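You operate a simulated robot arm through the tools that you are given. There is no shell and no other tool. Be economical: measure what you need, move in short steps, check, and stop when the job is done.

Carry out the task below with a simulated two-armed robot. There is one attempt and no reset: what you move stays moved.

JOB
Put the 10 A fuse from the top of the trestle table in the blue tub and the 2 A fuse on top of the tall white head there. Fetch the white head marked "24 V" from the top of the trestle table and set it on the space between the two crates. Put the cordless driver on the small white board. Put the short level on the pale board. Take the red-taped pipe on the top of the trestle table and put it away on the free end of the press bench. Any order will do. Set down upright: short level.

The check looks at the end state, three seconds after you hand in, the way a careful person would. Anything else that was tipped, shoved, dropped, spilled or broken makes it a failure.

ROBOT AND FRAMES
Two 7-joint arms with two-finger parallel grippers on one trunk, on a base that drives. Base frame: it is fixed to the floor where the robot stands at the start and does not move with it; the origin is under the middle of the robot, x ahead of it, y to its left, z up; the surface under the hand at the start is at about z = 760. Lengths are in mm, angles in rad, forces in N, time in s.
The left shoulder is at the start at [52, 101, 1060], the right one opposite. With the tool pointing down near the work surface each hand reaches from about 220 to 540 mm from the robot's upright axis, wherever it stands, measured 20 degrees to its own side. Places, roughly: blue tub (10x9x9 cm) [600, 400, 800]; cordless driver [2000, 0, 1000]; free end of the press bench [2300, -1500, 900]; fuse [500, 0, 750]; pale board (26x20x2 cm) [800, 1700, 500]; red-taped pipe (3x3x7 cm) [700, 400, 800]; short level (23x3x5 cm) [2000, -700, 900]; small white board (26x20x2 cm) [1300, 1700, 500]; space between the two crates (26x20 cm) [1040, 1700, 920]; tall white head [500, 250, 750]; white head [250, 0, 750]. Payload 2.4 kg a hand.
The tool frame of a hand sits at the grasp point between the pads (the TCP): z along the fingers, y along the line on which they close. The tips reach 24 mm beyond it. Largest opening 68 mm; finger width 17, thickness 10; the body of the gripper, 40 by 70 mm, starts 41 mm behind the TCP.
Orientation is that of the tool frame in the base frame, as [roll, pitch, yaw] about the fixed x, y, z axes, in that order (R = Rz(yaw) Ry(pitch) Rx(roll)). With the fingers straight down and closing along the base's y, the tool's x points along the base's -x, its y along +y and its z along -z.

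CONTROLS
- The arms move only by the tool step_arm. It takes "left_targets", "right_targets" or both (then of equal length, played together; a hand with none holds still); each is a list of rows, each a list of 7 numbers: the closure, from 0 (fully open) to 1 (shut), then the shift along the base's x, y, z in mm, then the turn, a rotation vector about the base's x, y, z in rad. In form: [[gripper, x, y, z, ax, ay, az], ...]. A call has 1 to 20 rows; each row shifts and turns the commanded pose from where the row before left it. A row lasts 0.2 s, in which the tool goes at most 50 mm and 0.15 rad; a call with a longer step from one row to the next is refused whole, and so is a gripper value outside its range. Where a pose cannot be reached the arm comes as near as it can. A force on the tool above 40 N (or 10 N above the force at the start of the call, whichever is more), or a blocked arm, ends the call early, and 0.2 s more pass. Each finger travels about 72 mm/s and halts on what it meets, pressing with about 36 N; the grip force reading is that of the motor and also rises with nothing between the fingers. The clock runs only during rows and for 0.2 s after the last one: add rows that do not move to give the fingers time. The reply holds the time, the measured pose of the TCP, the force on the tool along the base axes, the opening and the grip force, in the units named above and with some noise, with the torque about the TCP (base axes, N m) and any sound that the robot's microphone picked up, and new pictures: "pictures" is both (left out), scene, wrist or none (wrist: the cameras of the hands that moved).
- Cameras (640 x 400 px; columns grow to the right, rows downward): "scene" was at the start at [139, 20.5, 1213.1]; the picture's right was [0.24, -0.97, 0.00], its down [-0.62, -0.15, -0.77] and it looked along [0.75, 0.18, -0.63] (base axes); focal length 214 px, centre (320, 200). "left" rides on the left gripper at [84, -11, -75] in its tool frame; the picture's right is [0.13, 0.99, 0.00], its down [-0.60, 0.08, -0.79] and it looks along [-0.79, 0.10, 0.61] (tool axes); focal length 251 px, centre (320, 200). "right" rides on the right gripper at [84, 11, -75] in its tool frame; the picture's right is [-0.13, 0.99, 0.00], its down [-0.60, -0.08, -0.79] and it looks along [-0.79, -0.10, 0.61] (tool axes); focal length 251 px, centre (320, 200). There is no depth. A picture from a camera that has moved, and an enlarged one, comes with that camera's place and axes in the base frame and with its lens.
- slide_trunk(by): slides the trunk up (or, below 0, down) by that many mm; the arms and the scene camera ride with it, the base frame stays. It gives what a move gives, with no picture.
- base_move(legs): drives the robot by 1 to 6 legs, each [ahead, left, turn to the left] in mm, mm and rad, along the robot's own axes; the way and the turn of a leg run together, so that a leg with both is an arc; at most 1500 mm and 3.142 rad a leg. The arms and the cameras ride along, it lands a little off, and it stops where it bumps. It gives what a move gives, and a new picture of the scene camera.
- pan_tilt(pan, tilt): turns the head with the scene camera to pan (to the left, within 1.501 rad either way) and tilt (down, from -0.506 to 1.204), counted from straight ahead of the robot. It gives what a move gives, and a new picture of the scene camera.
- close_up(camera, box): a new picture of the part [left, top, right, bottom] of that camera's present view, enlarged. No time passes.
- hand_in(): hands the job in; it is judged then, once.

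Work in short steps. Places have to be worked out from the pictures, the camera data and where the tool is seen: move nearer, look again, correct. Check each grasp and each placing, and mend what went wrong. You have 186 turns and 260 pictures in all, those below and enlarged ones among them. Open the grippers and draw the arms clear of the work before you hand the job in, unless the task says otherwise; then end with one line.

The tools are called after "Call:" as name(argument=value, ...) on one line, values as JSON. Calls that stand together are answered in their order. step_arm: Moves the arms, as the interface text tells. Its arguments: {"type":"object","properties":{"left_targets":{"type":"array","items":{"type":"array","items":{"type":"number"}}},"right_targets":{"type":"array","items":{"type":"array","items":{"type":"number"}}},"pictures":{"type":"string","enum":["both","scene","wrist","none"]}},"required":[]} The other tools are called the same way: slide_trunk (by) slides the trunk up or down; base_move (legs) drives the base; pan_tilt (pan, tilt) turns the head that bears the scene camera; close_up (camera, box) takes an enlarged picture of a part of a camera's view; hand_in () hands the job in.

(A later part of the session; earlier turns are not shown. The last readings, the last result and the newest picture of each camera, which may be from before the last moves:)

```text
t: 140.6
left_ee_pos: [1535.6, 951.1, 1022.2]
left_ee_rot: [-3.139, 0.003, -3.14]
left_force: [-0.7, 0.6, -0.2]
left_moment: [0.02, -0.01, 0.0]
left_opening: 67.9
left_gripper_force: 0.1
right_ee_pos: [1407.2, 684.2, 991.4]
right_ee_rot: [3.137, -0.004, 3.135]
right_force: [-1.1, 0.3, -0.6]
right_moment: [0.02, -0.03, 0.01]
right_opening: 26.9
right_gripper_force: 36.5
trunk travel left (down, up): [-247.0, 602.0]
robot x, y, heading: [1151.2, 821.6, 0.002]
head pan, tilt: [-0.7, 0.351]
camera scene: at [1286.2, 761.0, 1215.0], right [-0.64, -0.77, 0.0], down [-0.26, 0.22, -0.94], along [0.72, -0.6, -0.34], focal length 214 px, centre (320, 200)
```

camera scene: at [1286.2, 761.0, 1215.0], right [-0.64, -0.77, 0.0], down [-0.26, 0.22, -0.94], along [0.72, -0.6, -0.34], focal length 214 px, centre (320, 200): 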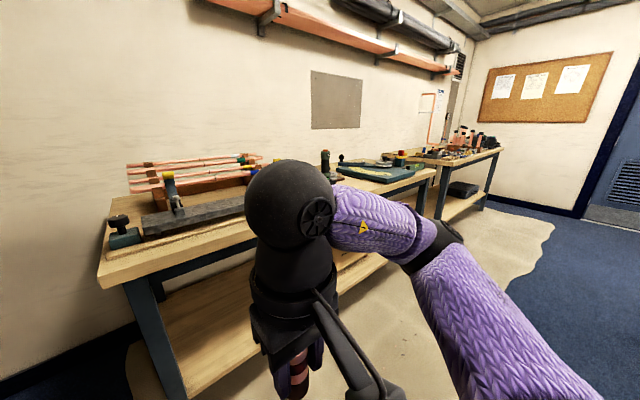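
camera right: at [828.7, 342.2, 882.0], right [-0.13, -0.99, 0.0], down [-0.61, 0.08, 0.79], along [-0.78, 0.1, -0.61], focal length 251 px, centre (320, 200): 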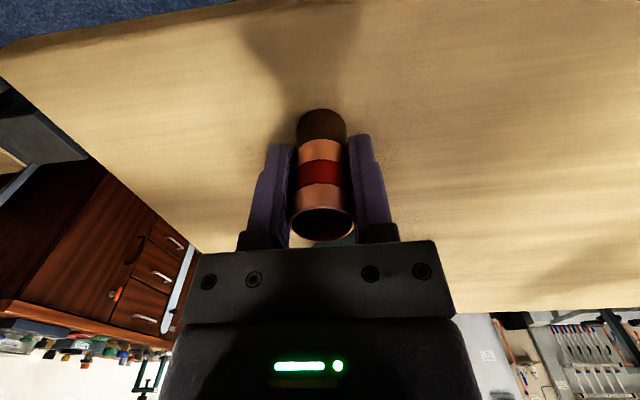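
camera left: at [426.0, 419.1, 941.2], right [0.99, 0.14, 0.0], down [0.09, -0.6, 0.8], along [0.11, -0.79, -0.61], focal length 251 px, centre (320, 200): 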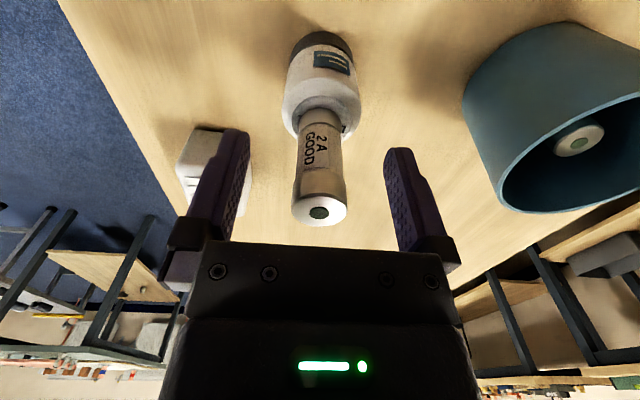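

Bench front edge is near x≈1827. I advance a little and strafe right along the benches to survey.

Call:
base_move(legs=[[100, 0, 0], [0, -900, 0]])

Call:
pan_tilt(pan=0.0, tilt=0.35)

Call:
pan_tilt(pan=-0.9, tilt=0.35)

```text
t: 146.1
left_ee_pos: [1634.7, 56.9, 1021.3]
left_ee_rot: [-3.137, 0.003, 3.14]
left_force: [-0.1, 1.0, 0.4]
left_moment: [0.03, 0.01, -0.01]
left_opening: 67.8
left_gripper_force: 0.2
right_ee_pos: [1507.1, -210.1, 992.1]
right_ee_rot: [3.138, -0.006, 3.132]
right_force: [0.8, 0.3, -0.6]
right_moment: [0.01, 0.04, -0.02]
right_opening: 26.8
right_gripper_force: 36.1
trunk travel left (down, up): [-247.0, 602.0]
robot x, y, heading: [1248.7, -75.4, -0.007]
head pan, tilt: [-0.7, 0.351]
camera scene: at [1384.9, -133.0, 1215.0], right [-0.65, -0.76, 0.0], down [-0.26, 0.22, -0.94], along [0.72, -0.61, -0.34], focal length 214 px, centre (320, 200)
```

scene: 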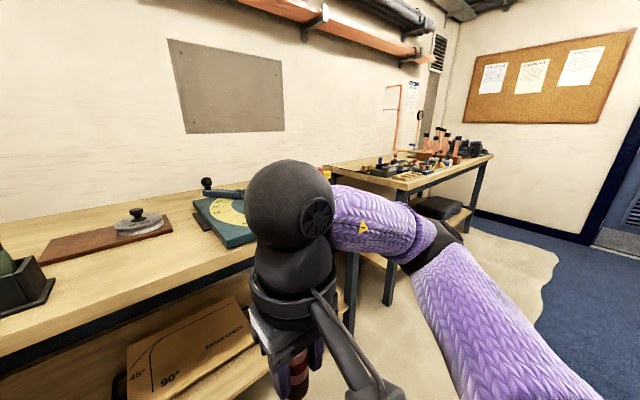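

```text
t: 147.2
left_ee_pos: [1633.5, 56.8, 1021.8]
left_ee_rot: [-3.137, 0.005, 3.139]
left_force: [0.3, -0.3, 0.8]
left_moment: [-0.01, 0.02, -0.01]
left_opening: 68.0
left_gripper_force: 0.0
right_ee_pos: [1506.0, -209.5, 992.4]
right_ee_rot: [3.138, -0.006, 3.132]
right_force: [-0.5, 0.5, 0.0]
right_moment: [0.02, 0.01, 0.01]
right_opening: 26.8
right_gripper_force: 36.3
trunk travel left (down, up): [-247.0, 602.0]
robot x, y, heading: [1255.4, -70.9, -0.005]
head pan, tilt: [0.0, 0.351]
camera scene: at [1407.0, -73.1, 1215.0], right [0.0, -1.0, 0.0], down [-0.34, 0.0, -0.94], along [0.94, 0.0, -0.34], focal length 214 px, centre (320, 200)
```

scene: 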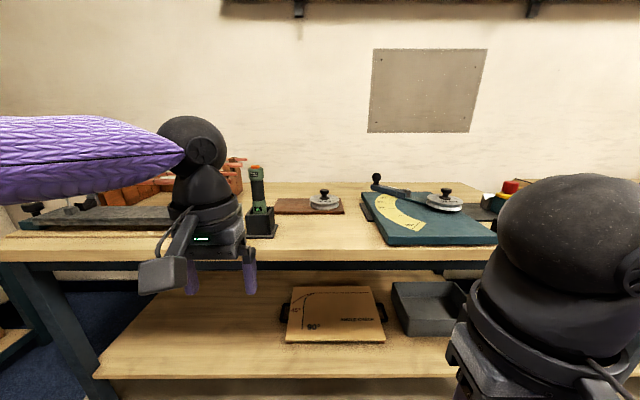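

```text
t: 148.3
left_ee_pos: [1635.0, 55.6, 1021.4]
left_ee_rot: [-3.14, 0.004, 3.141]
left_force: [0.1, 0.2, -0.2]
left_moment: [-0.02, 0.01, 0.02]
left_opening: 68.1
left_gripper_force: 0.0
right_ee_pos: [1506.1, -210.0, 992.4]
right_ee_rot: [3.138, -0.003, 3.132]
right_force: [0.7, 0.2, -1.1]
right_moment: [0.0, -0.02, -0.01]
right_opening: 26.7
right_gripper_force: 36.4
trunk travel left (down, up): [-247.0, 602.0]
robot x, y, heading: [1250.9, -72.6, -0.0]
head pan, tilt: [-0.901, 0.351]
camera scene: at [1371.5, -145.8, 1215.0], right [-0.79, -0.62, 0.0], down [-0.21, 0.27, -0.94], along [0.58, -0.74, -0.34], focal length 214 px, centre (320, 200)
```

scene: 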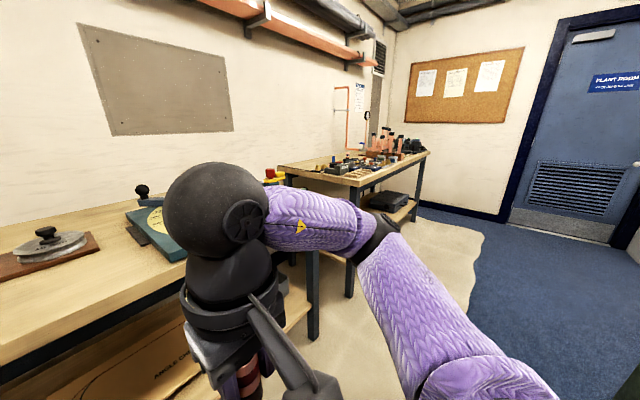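

Driver stands in a black holder on the first bench; I strafe further right to see the level and the press bench.

Call:
base_move(legs=[[0, -900, 0]])

Call:
pan_tilt(pan=0.15, tilt=0.45)

Call:
pan_tilt(pan=-1.0, tilt=0.45)

```text
t: 153.1
left_ee_pos: [1632.4, -842.9, 1022.4]
left_ee_rot: [-3.138, 0.004, -3.14]
left_force: [-0.4, 0.5, 0.6]
left_moment: [0.0, 0.01, -0.01]
left_opening: 68.1
left_gripper_force: 0.0
right_ee_pos: [1504.8, -1108.4, 991.4]
right_ee_rot: [3.138, -0.005, 3.134]
right_force: [-0.4, 0.4, -0.8]
right_moment: [-0.01, 0.0, -0.01]
right_opening: 26.9
right_gripper_force: 36.0
trunk travel left (down, up): [-247.0, 602.0]
robot x, y, heading: [1249.9, -971.2, -0.0]
head pan, tilt: [-0.901, 0.351]
camera scene: at [1370.4, -1044.9, 1215.0], right [-0.78, -0.62, 0.0], down [-0.21, 0.27, -0.94], along [0.58, -0.74, -0.34], focal length 214 px, centre (320, 200)
```

scene: 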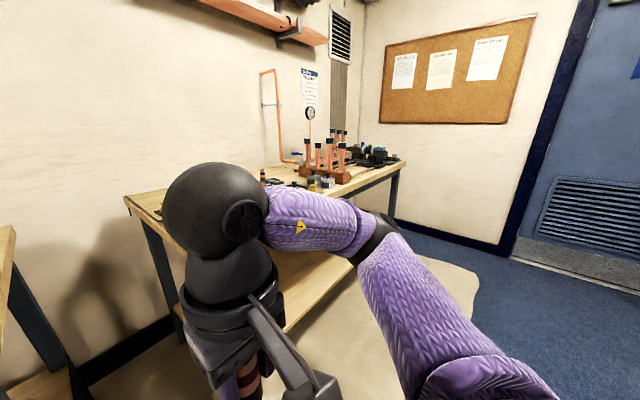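

```text
t: 154.4
left_ee_pos: [1633.3, -841.1, 1021.3]
left_ee_rot: [-3.138, 0.007, -3.14]
left_force: [0.5, -0.8, 0.3]
left_moment: [0.01, 0.02, 0.01]
left_opening: 68.2
left_gripper_force: 0.0
right_ee_pos: [1505.6, -1108.6, 992.0]
right_ee_rot: [3.139, -0.005, 3.135]
right_force: [0.4, 0.4, -1.1]
right_moment: [-0.05, -0.01, -0.04]
right_opening: 26.7
right_gripper_force: 36.2
trunk travel left (down, up): [-247.0, 602.0]
robot x, y, heading: [1248.3, -972.3, -0.001]
head pan, tilt: [0.15, 0.45]
camera scene: at [1403.4, -958.2, 1205.8], right [0.15, -0.99, 0.0], down [-0.43, -0.07, -0.9], along [0.89, 0.13, -0.44], focal length 214 px, centre (320, 200)
```

scene: 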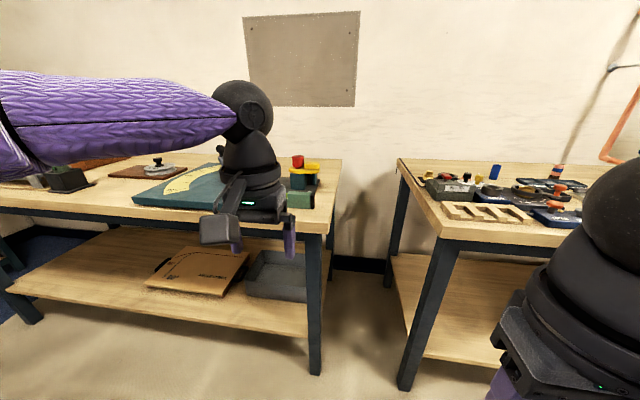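

```text
t: 155.8
left_ee_pos: [1632.4, -841.9, 1021.7]
left_ee_rot: [-3.137, 0.005, -3.14]
left_force: [0.5, -0.1, 0.4]
left_moment: [-0.01, 0.01, 0.01]
left_opening: 68.0
left_gripper_force: 0.0
right_ee_pos: [1506.3, -1108.1, 991.4]
right_ee_rot: [3.139, -0.004, 3.135]
right_force: [-1.1, -0.2, -0.5]
right_moment: [0.02, 0.01, 0.0]
right_opening: 26.6
right_gripper_force: 35.6
trunk travel left (down, up): [-247.0, 602.0]
robot x, y, heading: [1253.8, -972.6, 0.003]
head pan, tilt: [-1.0, 0.45]
camera scene: at [1362.3, -1049.2, 1205.8], right [-0.84, -0.54, 0.0], down [-0.24, 0.37, -0.9], along [0.49, -0.76, -0.44], focal length 214 px, centre (320, 200)
```

scene: 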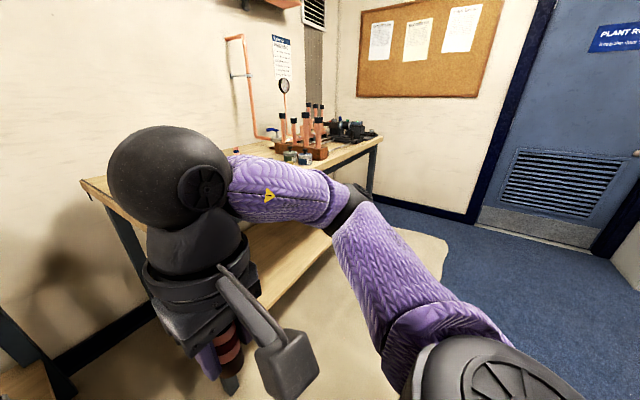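

I look straight ahead and then nearer at the press bench by strafing another 450 mm.

Call:
pan_tilt(pan=0.3, tilt=0.45)

Call:
close_up(camera="scene", box=[240, 100, 480, 250])

Call:
base_move(legs=[[0, -450, 0]])

Call:
pan_tilt(pan=-0.05, tilt=0.45)

```text
t: 157.2
left_ee_pos: [1633.2, -840.9, 1021.4]
left_ee_rot: [-3.138, 0.005, -3.139]
left_force: [-0.5, -0.3, -0.7]
left_moment: [-0.01, 0.0, -0.01]
left_opening: 67.8
left_gripper_force: 0.1
right_ee_pos: [1505.8, -1107.7, 991.7]
right_ee_rot: [3.139, -0.003, 3.134]
right_force: [-0.2, 0.0, -1.3]
right_moment: [-0.04, -0.03, 0.01]
right_opening: 26.6
right_gripper_force: 36.0
trunk travel left (down, up): [-247.0, 602.0]
robot x, y, heading: [1254.7, -971.0, -0.001]
head pan, tilt: [0.3, 0.45]
camera scene: at [1400.3, -944.7, 1205.8], right [0.3, -0.96, 0.0], down [-0.42, -0.13, -0.9], along [0.86, 0.27, -0.44], focal length 214 px, centre (320, 200)
```

scene: 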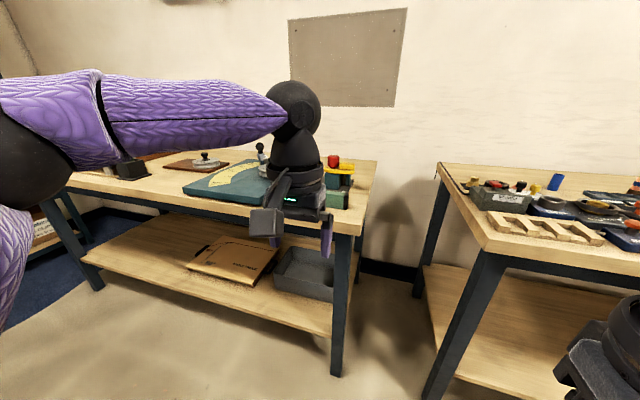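

```text
2.67 times, centred on (360, 175) of scene
camera zoom: at [1400.3, -944.7, 1205.8], right [0.3, -0.96, 0.0], down [-0.42, -0.13, -0.9], along [0.86, 0.27, -0.44], focal length 572 px, centre (213, 267)
```

zoom: 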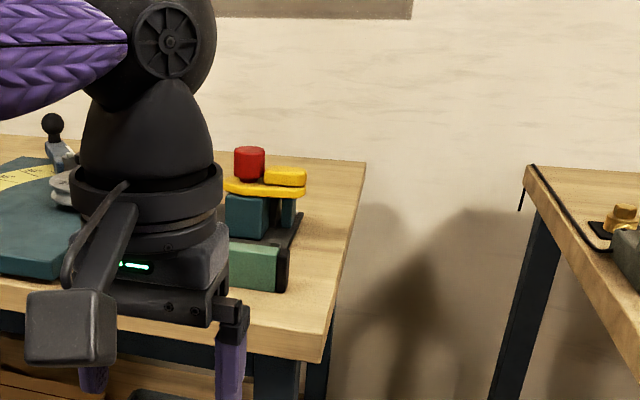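

```text
t: 159.9
left_ee_pos: [1631.1, -1288.8, 1022.6]
left_ee_rot: [-3.137, 0.005, 3.139]
left_force: [-0.6, -0.1, 0.1]
left_moment: [-0.04, 0.0, -0.01]
left_opening: 68.2
left_gripper_force: 0.1
right_ee_pos: [1504.0, -1555.8, 991.1]
right_ee_rot: [3.138, -0.003, 3.131]
right_force: [-0.2, 0.6, -0.7]
right_moment: [0.01, 0.0, -0.01]
right_opening: 26.8
right_gripper_force: 36.0
trunk travel left (down, up): [-247.0, 602.0]
robot x, y, heading: [1248.0, -1422.5, -0.001]
head pan, tilt: [0.3, 0.45]
camera scene: at [1399.8, -1392.0, 1205.8], right [0.29, -0.96, 0.0], down [-0.42, -0.13, -0.9], along [0.86, 0.26, -0.44], focal length 214 px, centre (320, 200)
```

scene: 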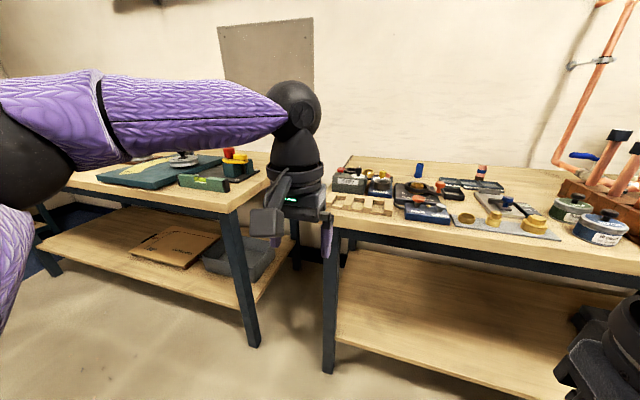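

```text
t: 160.8
left_ee_pos: [1632.8, -1289.9, 1022.4]
left_ee_rot: [-3.137, 0.005, 3.139]
left_force: [0.0, 0.5, 0.5]
left_moment: [0.02, 0.01, 0.0]
left_opening: 67.9
left_gripper_force: 0.0
right_ee_pos: [1504.2, -1556.4, 991.8]
right_ee_rot: [3.139, -0.004, 3.132]
right_force: [0.0, -0.6, -0.2]
right_moment: [0.01, 0.01, -0.01]
right_opening: 27.0
right_gripper_force: 36.0
trunk travel left (down, up): [-247.0, 602.0]
robot x, y, heading: [1245.2, -1418.3, -0.003]
head pan, tilt: [-0.051, 0.45]
camera scene: at [1403.7, -1423.7, 1205.8], right [-0.05, -1.0, 0.0], down [-0.43, 0.02, -0.9], along [0.9, -0.05, -0.44], focal length 214 px, centre (320, 200)
```

scene: 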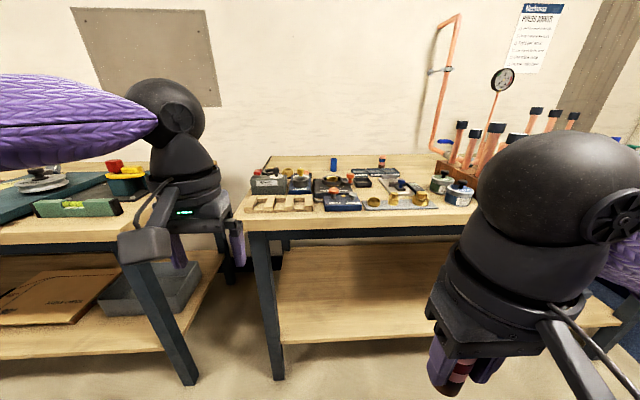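

The level is the green bar on bench 1 near (1957, −784). I need to see the rest of the press bench; strafe right 500 more.

Call:
base_move(legs=[[0, -500, 0]])

Call:
pan_tilt(pan=0.15, tilt=0.5)

```text
t: 163.7
left_ee_pos: [1628.7, -1791.7, 1022.3]
left_ee_rot: [-3.138, 0.005, 3.133]
left_force: [0.1, 0.0, -0.5]
left_moment: [0.01, 0.0, -0.02]
left_opening: 67.9
left_gripper_force: 0.1
right_ee_pos: [1500.5, -2058.1, 991.7]
right_ee_rot: [3.138, -0.004, 3.125]
right_force: [-0.8, 0.2, -0.7]
right_moment: [-0.02, 0.01, 0.01]
right_opening: 26.7
right_gripper_force: 35.9
trunk travel left (down, up): [-247.0, 602.0]
robot x, y, heading: [1244.4, -1914.8, -0.013]
head pan, tilt: [-0.051, 0.45]
camera scene: at [1400.3, -1924.3, 1205.8], right [-0.06, -1.0, 0.0], down [-0.43, 0.03, -0.9], along [0.9, -0.05, -0.44], focal length 214 px, centre (320, 200)
```

scene: 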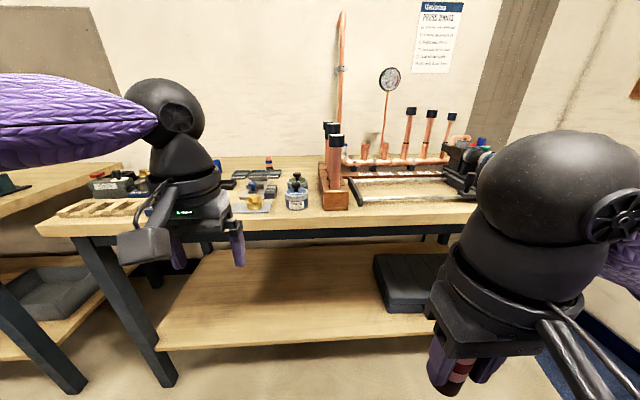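

```text
t: 164.4
left_ee_pos: [1629.8, -1791.3, 1021.2]
left_ee_rot: [-3.139, 0.005, 3.132]
left_force: [-1.0, 0.6, -0.4]
left_moment: [0.0, 0.01, 0.05]
left_opening: 67.9
left_gripper_force: 0.2
right_ee_pos: [1499.7, -2057.4, 993.0]
right_ee_rot: [3.138, -0.003, 3.124]
right_force: [-0.4, 0.0, -0.9]
right_moment: [-0.01, 0.01, 0.02]
right_opening: 27.1
right_gripper_force: 36.3
trunk travel left (down, up): [-247.0, 602.0]
robot x, y, heading: [1252.6, -1920.0, -0.016]
head pan, tilt: [0.15, 0.499]
camera scene: at [1398.6, -1906.0, 1201.4], right [0.14, -0.99, 0.0], down [-0.47, -0.07, -0.88], along [0.87, 0.12, -0.48], focal length 214 px, centre (320, 200)
```

scene: 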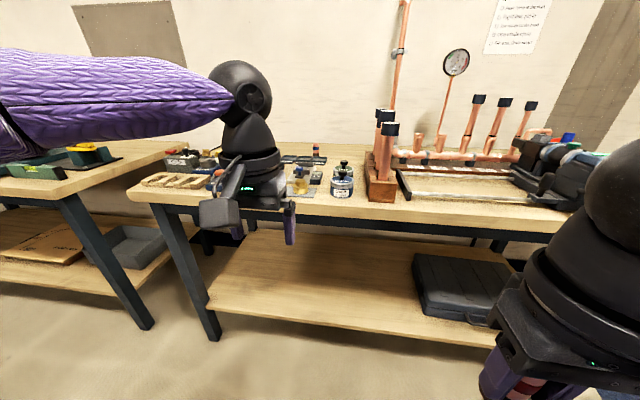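

I need a top view of this bench: raise the trunk 300 mm and look.

Call:
slide_trunk(by=300)

Call:
base_move(legs=[[0, 330, 0.015]])

Call:
pan_tilt(pan=0.0, tilt=0.7)

```text
t: 167.4
left_ee_pos: [1628.7, -1792.5, 1321.7]
left_ee_rot: [-3.137, 0.005, 3.132]
left_force: [-0.7, -1.1, 0.1]
left_moment: [0.0, 0.05, 0.03]
left_opening: 68.0
left_gripper_force: 0.0
right_ee_pos: [1499.8, -2058.1, 1291.4]
right_ee_rot: [3.135, -0.004, 3.125]
right_force: [0.7, 0.2, -0.9]
right_moment: [0.0, 0.02, 0.0]
right_opening: 26.9
right_gripper_force: 35.9
trunk travel left (down, up): [-547.0, 302.0]
robot x, y, heading: [1247.9, -1919.0, -0.009]
head pan, tilt: [0.15, 0.499]
```

```text
t: 169.6
left_ee_pos: [1627.1, -1453.2, 1323.1]
left_ee_rot: [-3.136, 0.008, -3.135]
left_force: [-0.8, 0.8, 0.6]
left_moment: [0.02, 0.02, 0.0]
left_opening: 68.2
left_gripper_force: 0.1
right_ee_pos: [1503.0, -1722.9, 1292.3]
right_ee_rot: [3.139, -0.005, 3.139]
right_force: [0.1, 0.1, -1.3]
right_moment: [-0.01, 0.03, -0.02]
right_opening: 26.7
right_gripper_force: 36.1
trunk travel left (down, up): [-547.0, 302.0]
robot x, y, heading: [1244.9, -1587.6, 0.002]
head pan, tilt: [0.15, 0.499]
camera scene: at [1355.6, -1572.4, 1503.7], right [0.16, -0.99, 0.0], down [-0.47, -0.07, -0.88], along [0.87, 0.14, -0.48], focal length 214 px, centre (320, 200)
```

scene: 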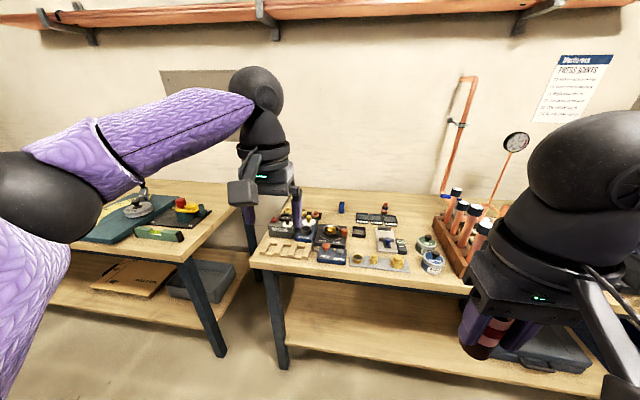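

```text
t: 170.3
left_ee_pos: [1627.7, -1454.3, 1322.4]
left_ee_rot: [-3.135, 0.008, -3.134]
left_force: [0.1, -0.1, -0.1]
left_moment: [0.01, -0.01, 0.03]
left_opening: 68.1
left_gripper_force: 0.1
right_ee_pos: [1502.7, -1721.9, 1291.8]
right_ee_rot: [3.138, -0.002, 3.14]
right_force: [0.5, 0.4, 0.3]
right_moment: [0.0, -0.03, -0.01]
right_opening: 27.0
right_gripper_force: 35.6
trunk travel left (down, up): [-547.0, 302.0]
robot x, y, heading: [1247.2, -1586.2, 0.004]
head pan, tilt: [0.0, 0.7]
camera scene: at [1350.7, -1586.9, 1486.0], right [0.01, -1.0, 0.0], down [-0.64, 0.0, -0.77], along [0.77, 0.0, -0.64], focal length 214 px, centre (320, 200)
```

scene: 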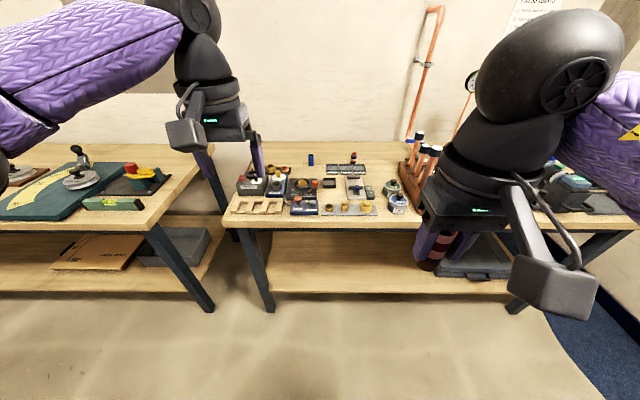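

Enlarge the press bench's left part.

Call:
close_up(camera="scene", box=[215, 125, 435, 235])

Call:
close_up(camera="scene", box=[400, 110, 640, 260])

```text
2.91 times, centred on (325, 180) of scene
camera zoom: at [1350.7, -1586.9, 1486.0], right [0.01, -1.0, 0.0], down [-0.64, 0.0, -0.77], along [0.77, 0.0, -0.64], focal length 624 px, centre (306, 258)
```

zoom: 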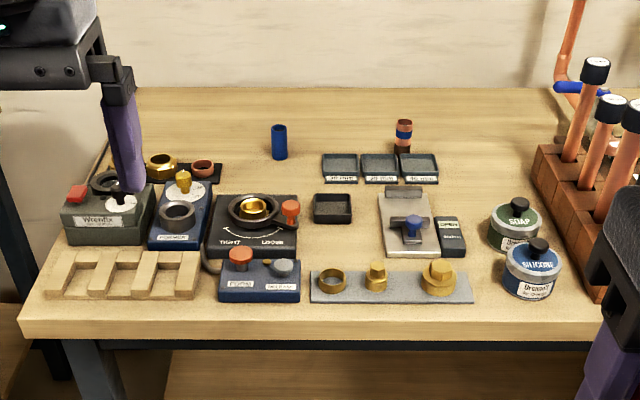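

```text
2.67 times, centred on (520, 185) of scene
camera zoom: at [1350.7, -1586.9, 1486.0], right [0.01, -1.0, 0.0], down [-0.64, 0.0, -0.77], along [0.77, 0.0, -0.64], focal length 572 px, centre (-213, 240)
```

zoom: 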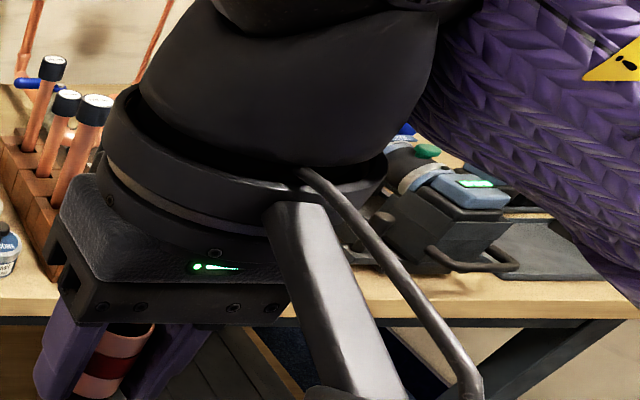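

I want a steeper map of this bench: raise the trunk to near its top and move 250 mm nearer.

Call:
slide_trunk(by=290)

Call:
base_move(legs=[[250, 0, 0]])

Call:
pan_tilt(pan=0.0, tilt=0.95)

```text
t: 173.2
left_ee_pos: [1625.6, -1453.5, 1614.8]
left_ee_rot: [-3.136, 0.018, -3.135]
left_force: [0.3, 0.1, -0.8]
left_moment: [0.06, 0.02, -0.02]
left_opening: 67.9
left_gripper_force: 0.1
right_ee_pos: [1502.1, -1721.8, 1582.7]
right_ee_rot: [3.138, -0.003, 3.141]
right_force: [-0.2, 0.3, -0.9]
right_moment: [-0.02, 0.01, 0.01]
right_opening: 26.8
right_gripper_force: 36.3
trunk travel left (down, up): [-837.0, 12.0]
robot x, y, heading: [1243.0, -1587.8, 0.006]
head pan, tilt: [0.0, 0.7]
```

```text
t: 175.1
left_ee_pos: [1874.2, -1452.0, 1613.8]
left_ee_rot: [-3.135, 0.017, -3.136]
left_force: [1.1, 0.3, 0.4]
left_moment: [0.0, -0.02, 0.0]
left_opening: 67.9
left_gripper_force: 0.0
right_ee_pos: [1753.2, -1721.7, 1582.4]
right_ee_rot: [3.138, -0.004, 3.141]
right_force: [-0.3, -0.1, -0.4]
right_moment: [-0.01, 0.02, 0.0]
right_opening: 26.6
right_gripper_force: 36.8
trunk travel left (down, up): [-837.0, 12.0]
robot x, y, heading: [1498.9, -1586.9, 0.005]
head pan, tilt: [0.0, 0.7]
camera scene: at [1594.4, -1585.4, 1776.2], right [0.01, -1.0, 0.0], down [-0.64, 0.0, -0.76], along [0.76, 0.0, -0.64], focal length 214 px, centre (320, 200)
```

scene: 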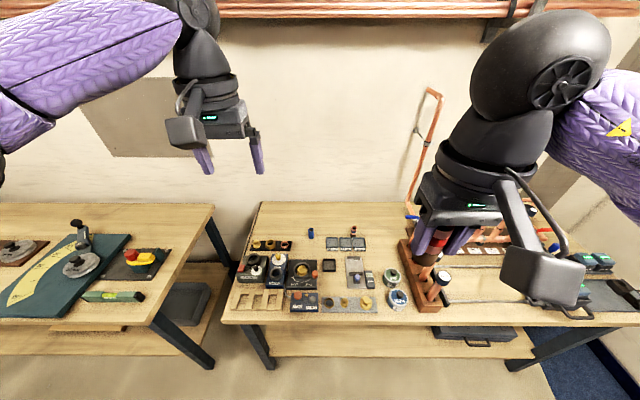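

```text
t: 175.8
left_ee_pos: [1875.4, -1451.5, 1615.2]
left_ee_rot: [-3.136, 0.018, -3.133]
left_force: [1.1, -0.3, 0.0]
left_moment: [0.0, -0.03, -0.03]
left_opening: 68.0
left_gripper_force: 0.0
right_ee_pos: [1754.1, -1720.3, 1581.9]
right_ee_rot: [3.139, -0.004, 3.14]
right_force: [-0.3, -0.6, 0.1]
right_moment: [-0.01, 0.03, 0.01]
right_opening: 26.9
right_gripper_force: 36.3
trunk travel left (down, up): [-837.0, 12.0]
robot x, y, heading: [1496.7, -1587.4, 0.004]
head pan, tilt: [0.0, 0.949]
camera scene: at [1582.1, -1585.5, 1756.5], right [0.01, -1.0, 0.0], down [-0.81, 0.0, -0.58], along [0.58, 0.0, -0.81], focal length 214 px, centre (320, 200)
```

scene: 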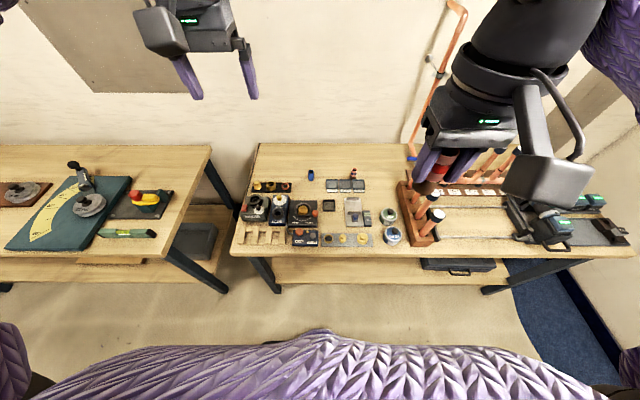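

The back half of the press bench is free around (2300, −1500). Close-up to map the clear patch.

Call:
close_up(camera="scene", box=[225, 135, 425, 260])

```text
3.20 times, centred on (325, 198) of scene
camera zoom: at [1582.1, -1585.5, 1756.5], right [0.01, -1.0, 0.0], down [-0.81, 0.0, -0.58], along [0.58, 0.0, -0.81], focal length 686 px, centre (304, 208)
```

zoom: 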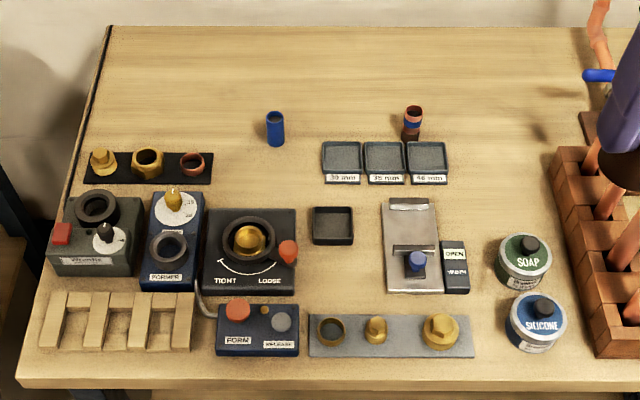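

A clear patch is at about (2250, −1515). I strafe to y≈−1430, lower the trunk, and then approach.

Call:
base_move(legs=[[0, 155, 0]])

Call:
slide_trunk(by=-470)

Call:
pan_tilt(pan=-0.1, tilt=0.7)

```text
t: 177.2
left_ee_pos: [1874.8, -1296.5, 1613.9]
left_ee_rot: [-3.135, 0.019, -3.133]
left_force: [0.3, 0.1, -0.1]
left_moment: [-0.03, 0.01, 0.02]
left_opening: 68.0
left_gripper_force: 0.1
right_ee_pos: [1750.7, -1566.3, 1581.7]
right_ee_rot: [3.137, -0.003, 3.14]
right_force: [0.1, 0.6, -0.6]
right_moment: [0.02, 0.02, 0.02]
right_opening: 26.6
right_gripper_force: 35.6
trunk travel left (down, up): [-837.0, 12.0]
robot x, y, heading: [1497.9, -1432.1, 0.0]
head pan, tilt: [0.0, 0.949]
camera scene: at [1581.3, -1429.7, 1756.4], right [0.01, -1.0, 0.0], down [-0.81, 0.0, -0.58], along [0.58, 0.0, -0.81], focal length 214 px, centre (320, 200)
```

scene: 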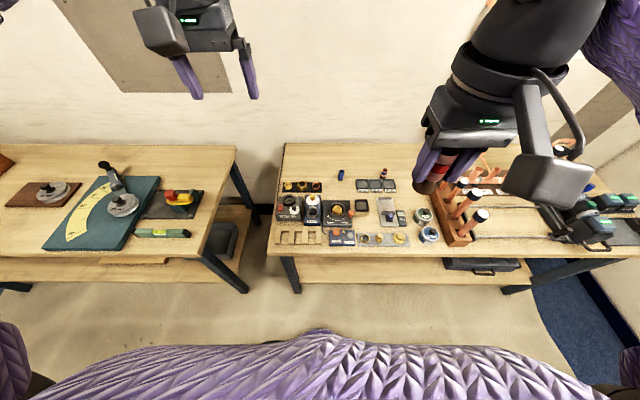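

```text
refused: -470 is not a number from -400 to 400
```

```text
t: 178.0
left_ee_pos: [1873.8, -1296.1, 1615.4]
left_ee_rot: [-3.134, 0.017, -3.136]
left_force: [0.1, 0.2, 0.0]
left_moment: [-0.02, -0.02, 0.02]
left_opening: 67.9
left_gripper_force: 0.1
right_ee_pos: [1752.5, -1565.4, 1582.0]
right_ee_rot: [3.136, -0.004, -3.141]
right_force: [-0.5, 0.0, -0.9]
right_moment: [0.02, 0.01, -0.01]
right_opening: 26.8
right_gripper_force: 35.9
trunk travel left (down, up): [-837.0, 12.0]
robot x, y, heading: [1497.1, -1431.0, 0.006]
head pan, tilt: [-0.099, 0.7]
camera scene: at [1593.1, -1438.2, 1776.1], right [-0.09, -1.0, 0.0], down [-0.64, 0.06, -0.76], along [0.76, -0.07, -0.64], focal length 214 px, centre (320, 200)
```

scene: 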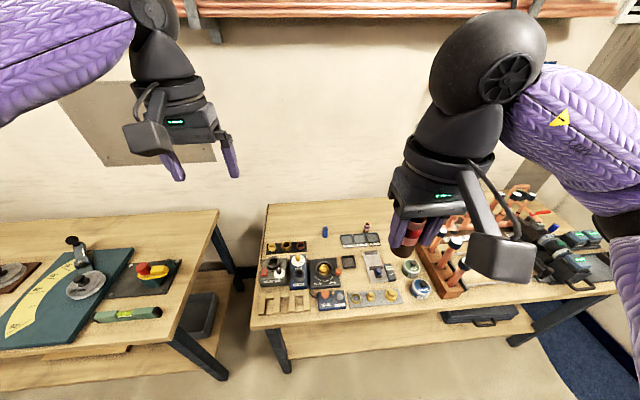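

Slide limit is 400; I lower 400 first, then drive ahead 215.

Call:
slide_trunk(by=-400)

Call:
base_move(legs=[[215, 0, 0]])

```text
t: 181.8
left_ee_pos: [1873.7, -1296.3, 1215.2]
left_ee_rot: [-3.134, 0.017, -3.135]
left_force: [-0.4, 0.2, -0.4]
left_moment: [-0.01, 0.02, 0.02]
left_opening: 68.0
left_gripper_force: 0.1
right_ee_pos: [1752.6, -1564.6, 1182.8]
right_ee_rot: [3.138, -0.004, -3.142]
right_force: [-0.2, 0.8, -0.3]
right_moment: [0.01, 0.0, 0.0]
right_opening: 26.8
right_gripper_force: 35.7
trunk travel left (down, up): [-437.0, 412.0]
robot x, y, heading: [1494.0, -1433.3, 0.007]
head pan, tilt: [-0.099, 0.7]
```

```text
t: 183.5
left_ee_pos: [2089.8, -1296.1, 1213.6]
left_ee_rot: [-3.136, 0.017, -3.137]
left_force: [0.6, 0.2, 0.0]
left_moment: [0.01, 0.01, 0.02]
left_opening: 67.9
left_gripper_force: 0.0
right_ee_pos: [1967.6, -1565.4, 1180.9]
right_ee_rot: [3.139, -0.004, 3.138]
right_force: [-0.1, -0.4, 0.0]
right_moment: [-0.02, 0.02, 0.0]
right_opening: 26.6
right_gripper_force: 36.3
trunk travel left (down, up): [-437.0, 412.0]
robot x, y, heading: [1716.6, -1430.9, 0.011]
head pan, tilt: [-0.099, 0.7]
camera scene: at [1825.4, -1437.1, 1375.5], right [-0.1, -1.0, 0.0], down [-0.64, 0.06, -0.76], along [0.76, -0.07, -0.64], focal length 214 px, centre (320, 200)
```

scene: 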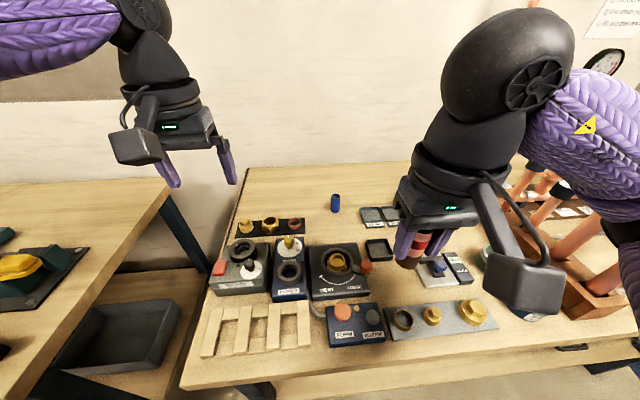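

I move the right hand forward above the patch at z≈1080.

Call:
step_arm(right_targets=[[1, 40, 7, -10, 0, 0, 0], [1, 40, 7, -10, 0, 0, 0], [1, 40, 7, -15, 0, 0, 0], [1, 40, 7, -15, 0, 0, 0], [1, 40, 7, -20, 0, 0, 0], [1, 40, 7, -20, 0, 0, 0], [1, 35, 8, -20, 0, 0, 0]])

```text
t: 185.1
left_ee_pos: [2089.5, -1296.4, 1213.9]
left_ee_rot: [-3.137, 0.017, -3.136]
left_force: [0.1, -0.3, -0.1]
left_moment: [0.0, 0.0, 0.05]
left_opening: 68.0
left_gripper_force: 0.1
right_ee_pos: [2199.7, -1514.5, 1084.8]
right_ee_rot: [3.137, -0.002, 3.14]
right_force: [-1.2, -0.3, -0.3]
right_moment: [-0.02, 0.02, -0.04]
right_opening: 26.8
right_gripper_force: 35.9
right hand out of reach, approached as far as the arm can: row 6, 7
trunk travel left (down, up): [-437.0, 412.0]
robot x, y, heading: [1712.8, -1431.8, 0.005]
head pan, tilt: [-0.099, 0.7]
camera scene: at [1824.6, -1437.5, 1375.5], right [-0.1, -1.0, 0.0], down [-0.64, 0.06, -0.76], along [0.76, -0.07, -0.64], focal length 214 px, centre (320, 200)
camera right: at [2114.9, -1504.5, 1160.7], right [0.13, 0.99, 0.0], down [0.61, -0.08, 0.79], along [0.78, -0.1, -0.61], focal length 251 px, centre (320, 200)
```

scene: 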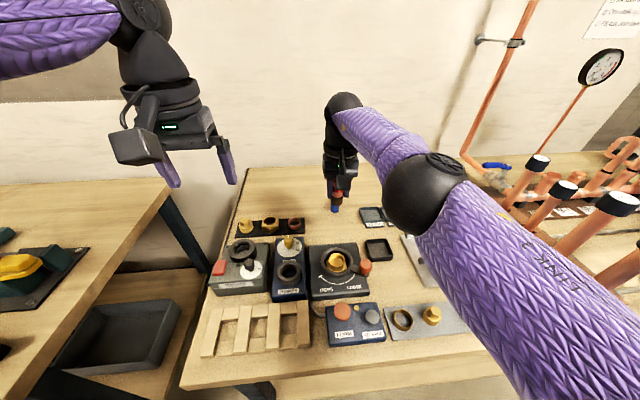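
right: 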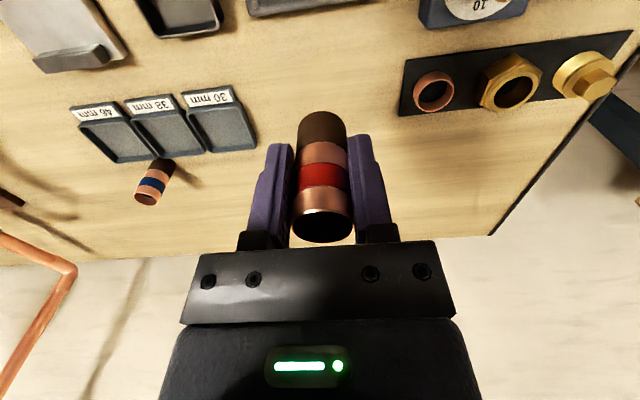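

Tool-down reach ends at x≈2200; I drive 30 mm closer (base stays clear of the bench legs) and lower the trunk 100 mm.

Call:
base_move(legs=[[32, 0, 0]])

Call:
slide_trunk(by=-60)

Call:
close_up(camera="right", box=[0, 0, 640, 400])

Call:
close_up(camera="scene", box=[200, 120, 440, 320])

```text
t: 185.9
left_ee_pos: [2122.8, -1294.0, 1213.9]
left_ee_rot: [-3.133, 0.016, -3.136]
left_force: [0.6, -0.3, -0.5]
left_moment: [0.02, 0.03, -0.02]
left_opening: 68.2
left_gripper_force: 0.0
right_ee_pos: [2232.6, -1513.6, 1084.7]
right_ee_rot: [3.138, -0.006, 3.138]
right_force: [0.0, 0.3, -0.4]
right_moment: [-0.03, 0.03, 0.0]
right_opening: 26.5
right_gripper_force: 36.3
trunk travel left (down, up): [-437.0, 412.0]
robot x, y, heading: [1743.1, -1429.5, 0.001]
head pan, tilt: [-0.099, 0.7]
camera scene: at [1858.0, -1436.8, 1375.4], right [-0.1, -1.0, 0.0], down [-0.64, 0.06, -0.76], along [0.76, -0.07, -0.65], focal length 214 px, centre (320, 200)
```

scene: 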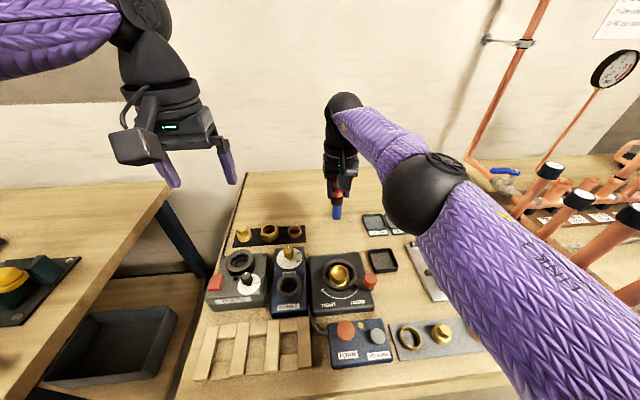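

```text
t: 186.9
left_ee_pos: [2120.5, -1296.0, 1154.5]
left_ee_rot: [-3.136, 0.018, -3.137]
left_force: [0.4, -0.1, -0.5]
left_moment: [0.02, 0.0, -0.02]
left_opening: 68.2
left_gripper_force: 0.0
right_ee_pos: [2230.3, -1514.0, 1025.9]
right_ee_rot: [3.136, -0.003, 3.138]
right_force: [-0.3, -0.2, -0.8]
right_moment: [0.0, -0.01, -0.01]
right_opening: 26.9
right_gripper_force: 35.8
trunk travel left (down, up): [-377.0, 472.0]
robot x, y, heading: [1743.7, -1430.7, 0.009]
head pan, tilt: [-0.099, 0.7]
```

```text
1.00 times, centred on (320, 200) of right (not enlarged: the box is as wide or as high as the picture)
camera zoom: at [2146.5, -1503.9, 1101.1], right [0.13, 0.99, 0.0], down [0.61, -0.08, 0.79], along [0.78, -0.1, -0.61], focal length 251 px, centre (320, 200)
```

zoom: 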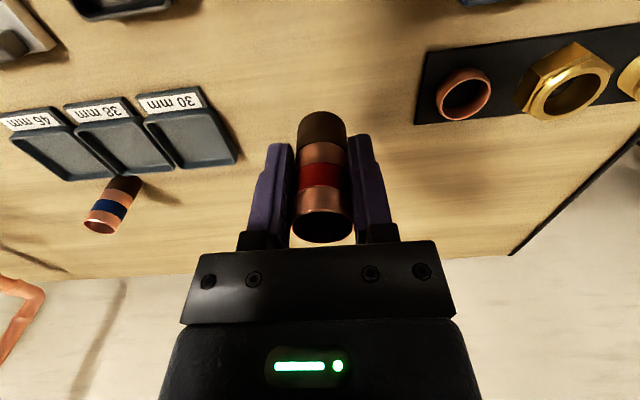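

```text
2.00 times, centred on (320, 220) of scene
camera zoom: at [1864.5, -1436.8, 1315.2], right [-0.1, -1.0, 0.0], down [-0.64, 0.06, -0.76], along [0.76, -0.07, -0.64], focal length 429 px, centre (320, 160)
```

zoom: 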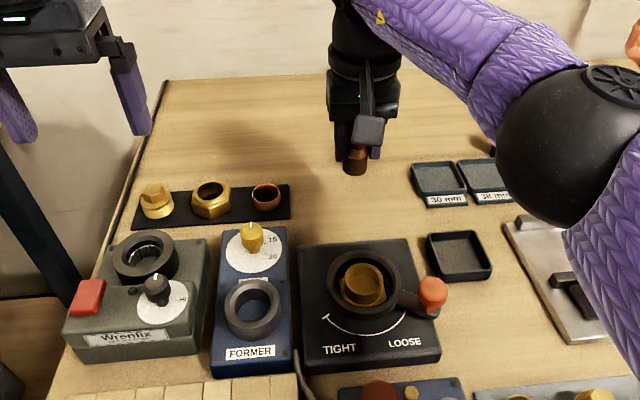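

The area beneath is clear. I lower with the trunk by 60 (keeps x), then creep.

Call:
slide_trunk(by=-65)

Call:
close_up(camera="right", box=[0, 0, 640, 400])

Call:
close_up(camera="scene", box=[200, 100, 520, 300])

```text
t: 188.0
left_ee_pos: [2120.2, -1296.5, 1091.1]
left_ee_rot: [-3.134, 0.018, -3.136]
left_force: [0.2, -0.4, 0.0]
left_moment: [0.0, -0.01, -0.01]
left_opening: 68.2
left_gripper_force: 0.1
right_ee_pos: [2231.0, -1514.2, 961.1]
right_ee_rot: [3.137, -0.003, 3.139]
right_force: [0.0, 0.1, -0.1]
right_moment: [-0.02, 0.03, 0.0]
right_opening: 26.6
right_gripper_force: 35.8
trunk travel left (down, up): [-312.0, 538.0]
robot x, y, heading: [1741.0, -1429.9, 0.004]
head pan, tilt: [-0.099, 0.7]
```

```text
1.00 times, centred on (320, 200) of right (not enlarged: the box is as wide or as high as the picture)
camera zoom: at [2146.5, -1504.1, 1036.2], right [0.13, 0.99, 0.0], down [0.61, -0.08, 0.79], along [0.78, -0.1, -0.61], focal length 251 px, centre (320, 200)
```

zoom: 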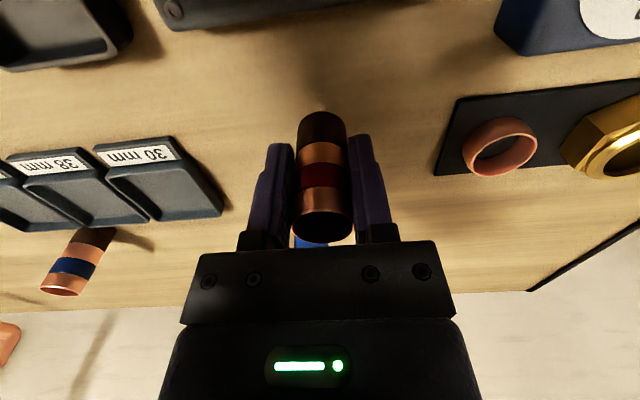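

```text
2.00 times, centred on (360, 200) of scene
camera zoom: at [1875.8, -1436.8, 1249.6], right [-0.1, -1.0, 0.0], down [-0.64, 0.06, -0.76], along [0.76, -0.07, -0.64], focal length 429 px, centre (240, 200)
```

zoom: 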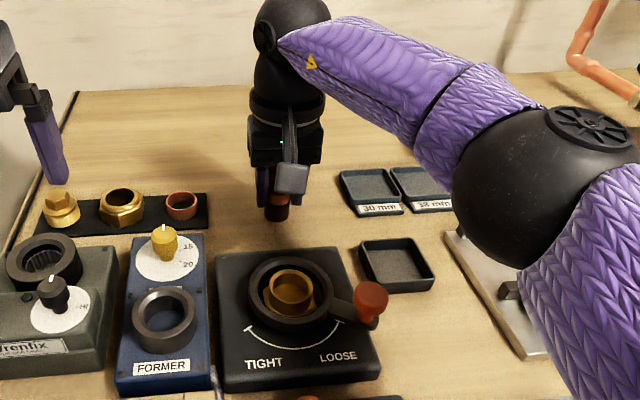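

Clear all around. Creep downward to contact.

Call:
step_arm(right_targets=[[1, 0, 0, -5, 0, 0, 0], [1, 0, 0, -5, 0, 0, 0], [1, 0, 0, -4, 0, 0, 0], [1, 0, 0, -4, 0, 0, 0], [1, 0, 0, -4, 0, 0, 0], [1, 0, 0, -4, 0, 0, 0], [1, 0, 0, -4, 0, 0, 0], [1, 0, 0, -4, 0, 0, 0]], pictures="none")

```text
t: 189.8
left_ee_pos: [2118.3, -1294.0, 1090.8]
left_ee_rot: [-3.135, 0.02, -3.136]
left_force: [0.0, 0.2, 0.2]
left_moment: [0.0, 0.04, -0.03]
left_opening: 67.7
left_gripper_force: 0.0
right_ee_pos: [2228.8, -1514.1, 928.0]
right_ee_rot: [3.14, -0.001, -3.141]
right_force: [-0.6, 0.2, 31.7]
right_moment: [-0.08, -0.21, -0.02]
right_opening: 27.1
right_gripper_force: 36.2
trunk travel left (down, up): [-312.0, 538.0]
robot x, y, heading: [1742.9, -1427.9, 0.003]
head pan, tilt: [-0.099, 0.7]
```

Contact at TCP 928 (bench ≈ 885). Relieve slightly, open, and lift.

Call:
step_arm(right_targets=[[1, 0, 0, 2, 0, 0, 0], [0.85, 0, 0, 0, 0, 0, 0], [0.6, 0, 0, 0, 0, 0, 0], [0.4, 0, 0, 0, 0, 0, 0], [0.2, 0, 0, 0, 0, 0, 0], [0.2, 0, 0, 0, 0, 0, 0], [0.2, 0, 0, 30, 0, 0, 0], [0.2, 0, 0, 40, 0, 0, 0], [0.2, 0, 0, 40, 0, 0, 0]], pictures="both")

```text
t: 191.8
left_ee_pos: [2121.3, -1294.9, 1089.9]
left_ee_rot: [-3.136, 0.017, -3.137]
left_force: [-0.8, -0.4, 0.6]
left_moment: [0.0, 0.0, 0.03]
left_opening: 67.7
left_gripper_force: 0.1
right_ee_pos: [2231.8, -1514.2, 1038.1]
right_ee_rot: [3.138, -0.003, 3.14]
right_force: [0.6, -0.4, -0.8]
right_moment: [-0.02, 0.01, 0.01]
right_opening: 54.7
right_gripper_force: 0.0
trunk travel left (down, up): [-312.0, 538.0]
robot x, y, heading: [1743.6, -1430.3, 0.008]
head pan, tilt: [-0.099, 0.7]
camera scene: at [1875.9, -1436.5, 1249.5], right [-0.1, -1.0, 0.0], down [-0.64, 0.06, -0.76], along [0.76, -0.07, -0.64], focal length 214 px, centre (320, 200)
camera right: at [2146.6, -1504.1, 1114.0], right [0.13, 0.99, 0.0], down [0.61, -0.08, 0.79], along [0.78, -0.1, -0.61], focal length 251 px, centre (320, 200)
```

scene: 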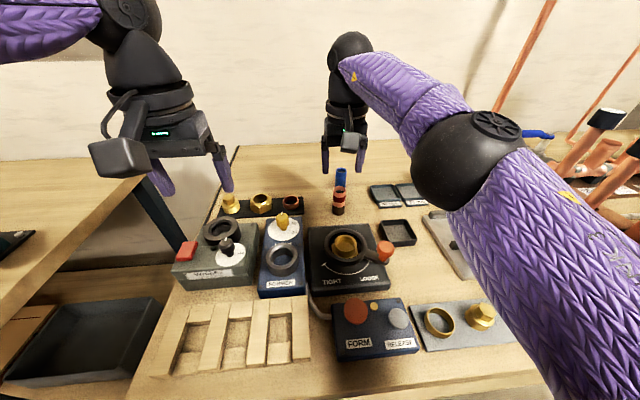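
right: 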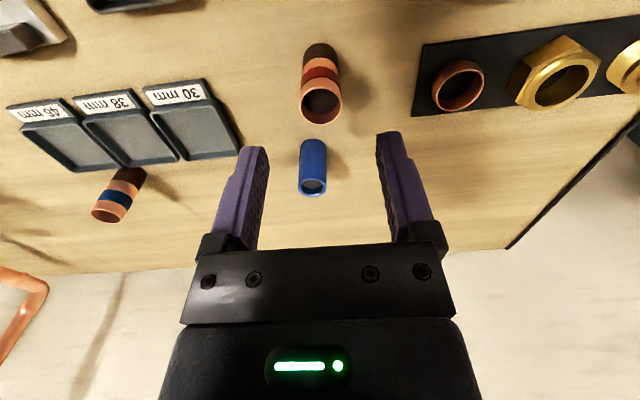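

The pipe stands free beside the blue tube. I raise the trunk, back off and head to the level on bench 1.

Call:
slide_trunk(by=120)

Call:
base_move(legs=[[-330, 0, 0], [0, 560, 0]])

Call:
pan_tilt(pan=0.0, tilt=0.8)

```text
t: 193.3
left_ee_pos: [2120.1, -1295.5, 1210.4]
left_ee_rot: [-3.135, 0.017, -3.135]
left_force: [0.3, -0.4, -0.2]
left_moment: [-0.01, 0.02, -0.01]
left_opening: 67.7
left_gripper_force: 0.1
right_ee_pos: [2222.3, -1515.7, 1179.0]
right_ee_rot: [3.139, 0.041, 3.136]
right_force: [0.1, -0.7, -0.1]
right_moment: [0.03, 0.0, 0.01]
right_opening: 54.4
right_gripper_force: 0.0
trunk travel left (down, up): [-432.0, 418.0]
robot x, y, heading: [1746.0, -1426.0, 0.004]
head pan, tilt: [-0.099, 0.7]
```

```text
t: 198.3
left_ee_pos: [1785.8, -736.2, 1209.6]
left_ee_rot: [-3.135, 0.017, -3.133]
left_force: [-0.8, 0.4, 0.2]
left_moment: [-0.01, -0.02, -0.04]
left_opening: 68.0
left_gripper_force: 0.0
right_ee_pos: [1887.2, -954.8, 1179.4]
right_ee_rot: [3.138, 0.04, -3.141]
right_force: [-0.4, 0.0, 0.0]
right_moment: [0.01, 0.0, -0.01]
right_opening: 54.7
right_gripper_force: 0.0
trunk travel left (down, up): [-432.0, 418.0]
robot x, y, heading: [1411.1, -868.9, 0.004]
head pan, tilt: [-0.099, 0.7]
camera scene: at [1522.8, -878.4, 1370.5], right [-0.09, -1.0, 0.0], down [-0.64, 0.06, -0.76], along [0.76, -0.07, -0.64], focal length 214 px, centre (320, 200)
```

scene: 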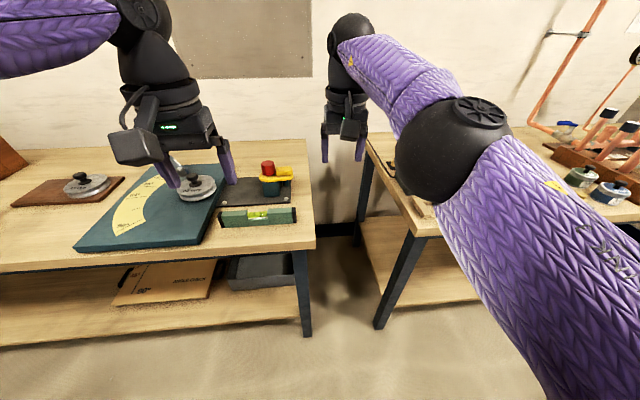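

```text
t: 198.9
left_ee_pos: [1787.8, -737.7, 1210.5]
left_ee_rot: [-3.133, 0.017, -3.132]
left_force: [-0.3, -0.5, 0.0]
left_moment: [0.01, 0.04, -0.03]
left_opening: 67.9
left_gripper_force: 0.1
right_ee_pos: [1888.4, -954.8, 1179.6]
right_ee_rot: [3.138, 0.039, -3.141]
right_force: [-0.4, 0.0, 0.1]
right_moment: [-0.01, 0.02, 0.01]
right_opening: 54.4
right_gripper_force: 0.0
trunk travel left (down, up): [-432.0, 418.0]
robot x, y, heading: [1411.2, -870.0, 0.004]
head pan, tilt: [0.0, 0.799]
camera scene: at [1518.9, -870.4, 1362.3], right [0.01, -1.0, 0.0], down [-0.72, 0.0, -0.7], along [0.7, 0.0, -0.72], focal length 214 px, centre (320, 200)
```

scene: 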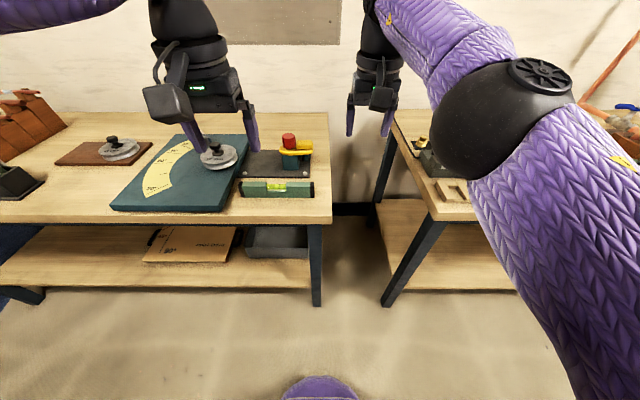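

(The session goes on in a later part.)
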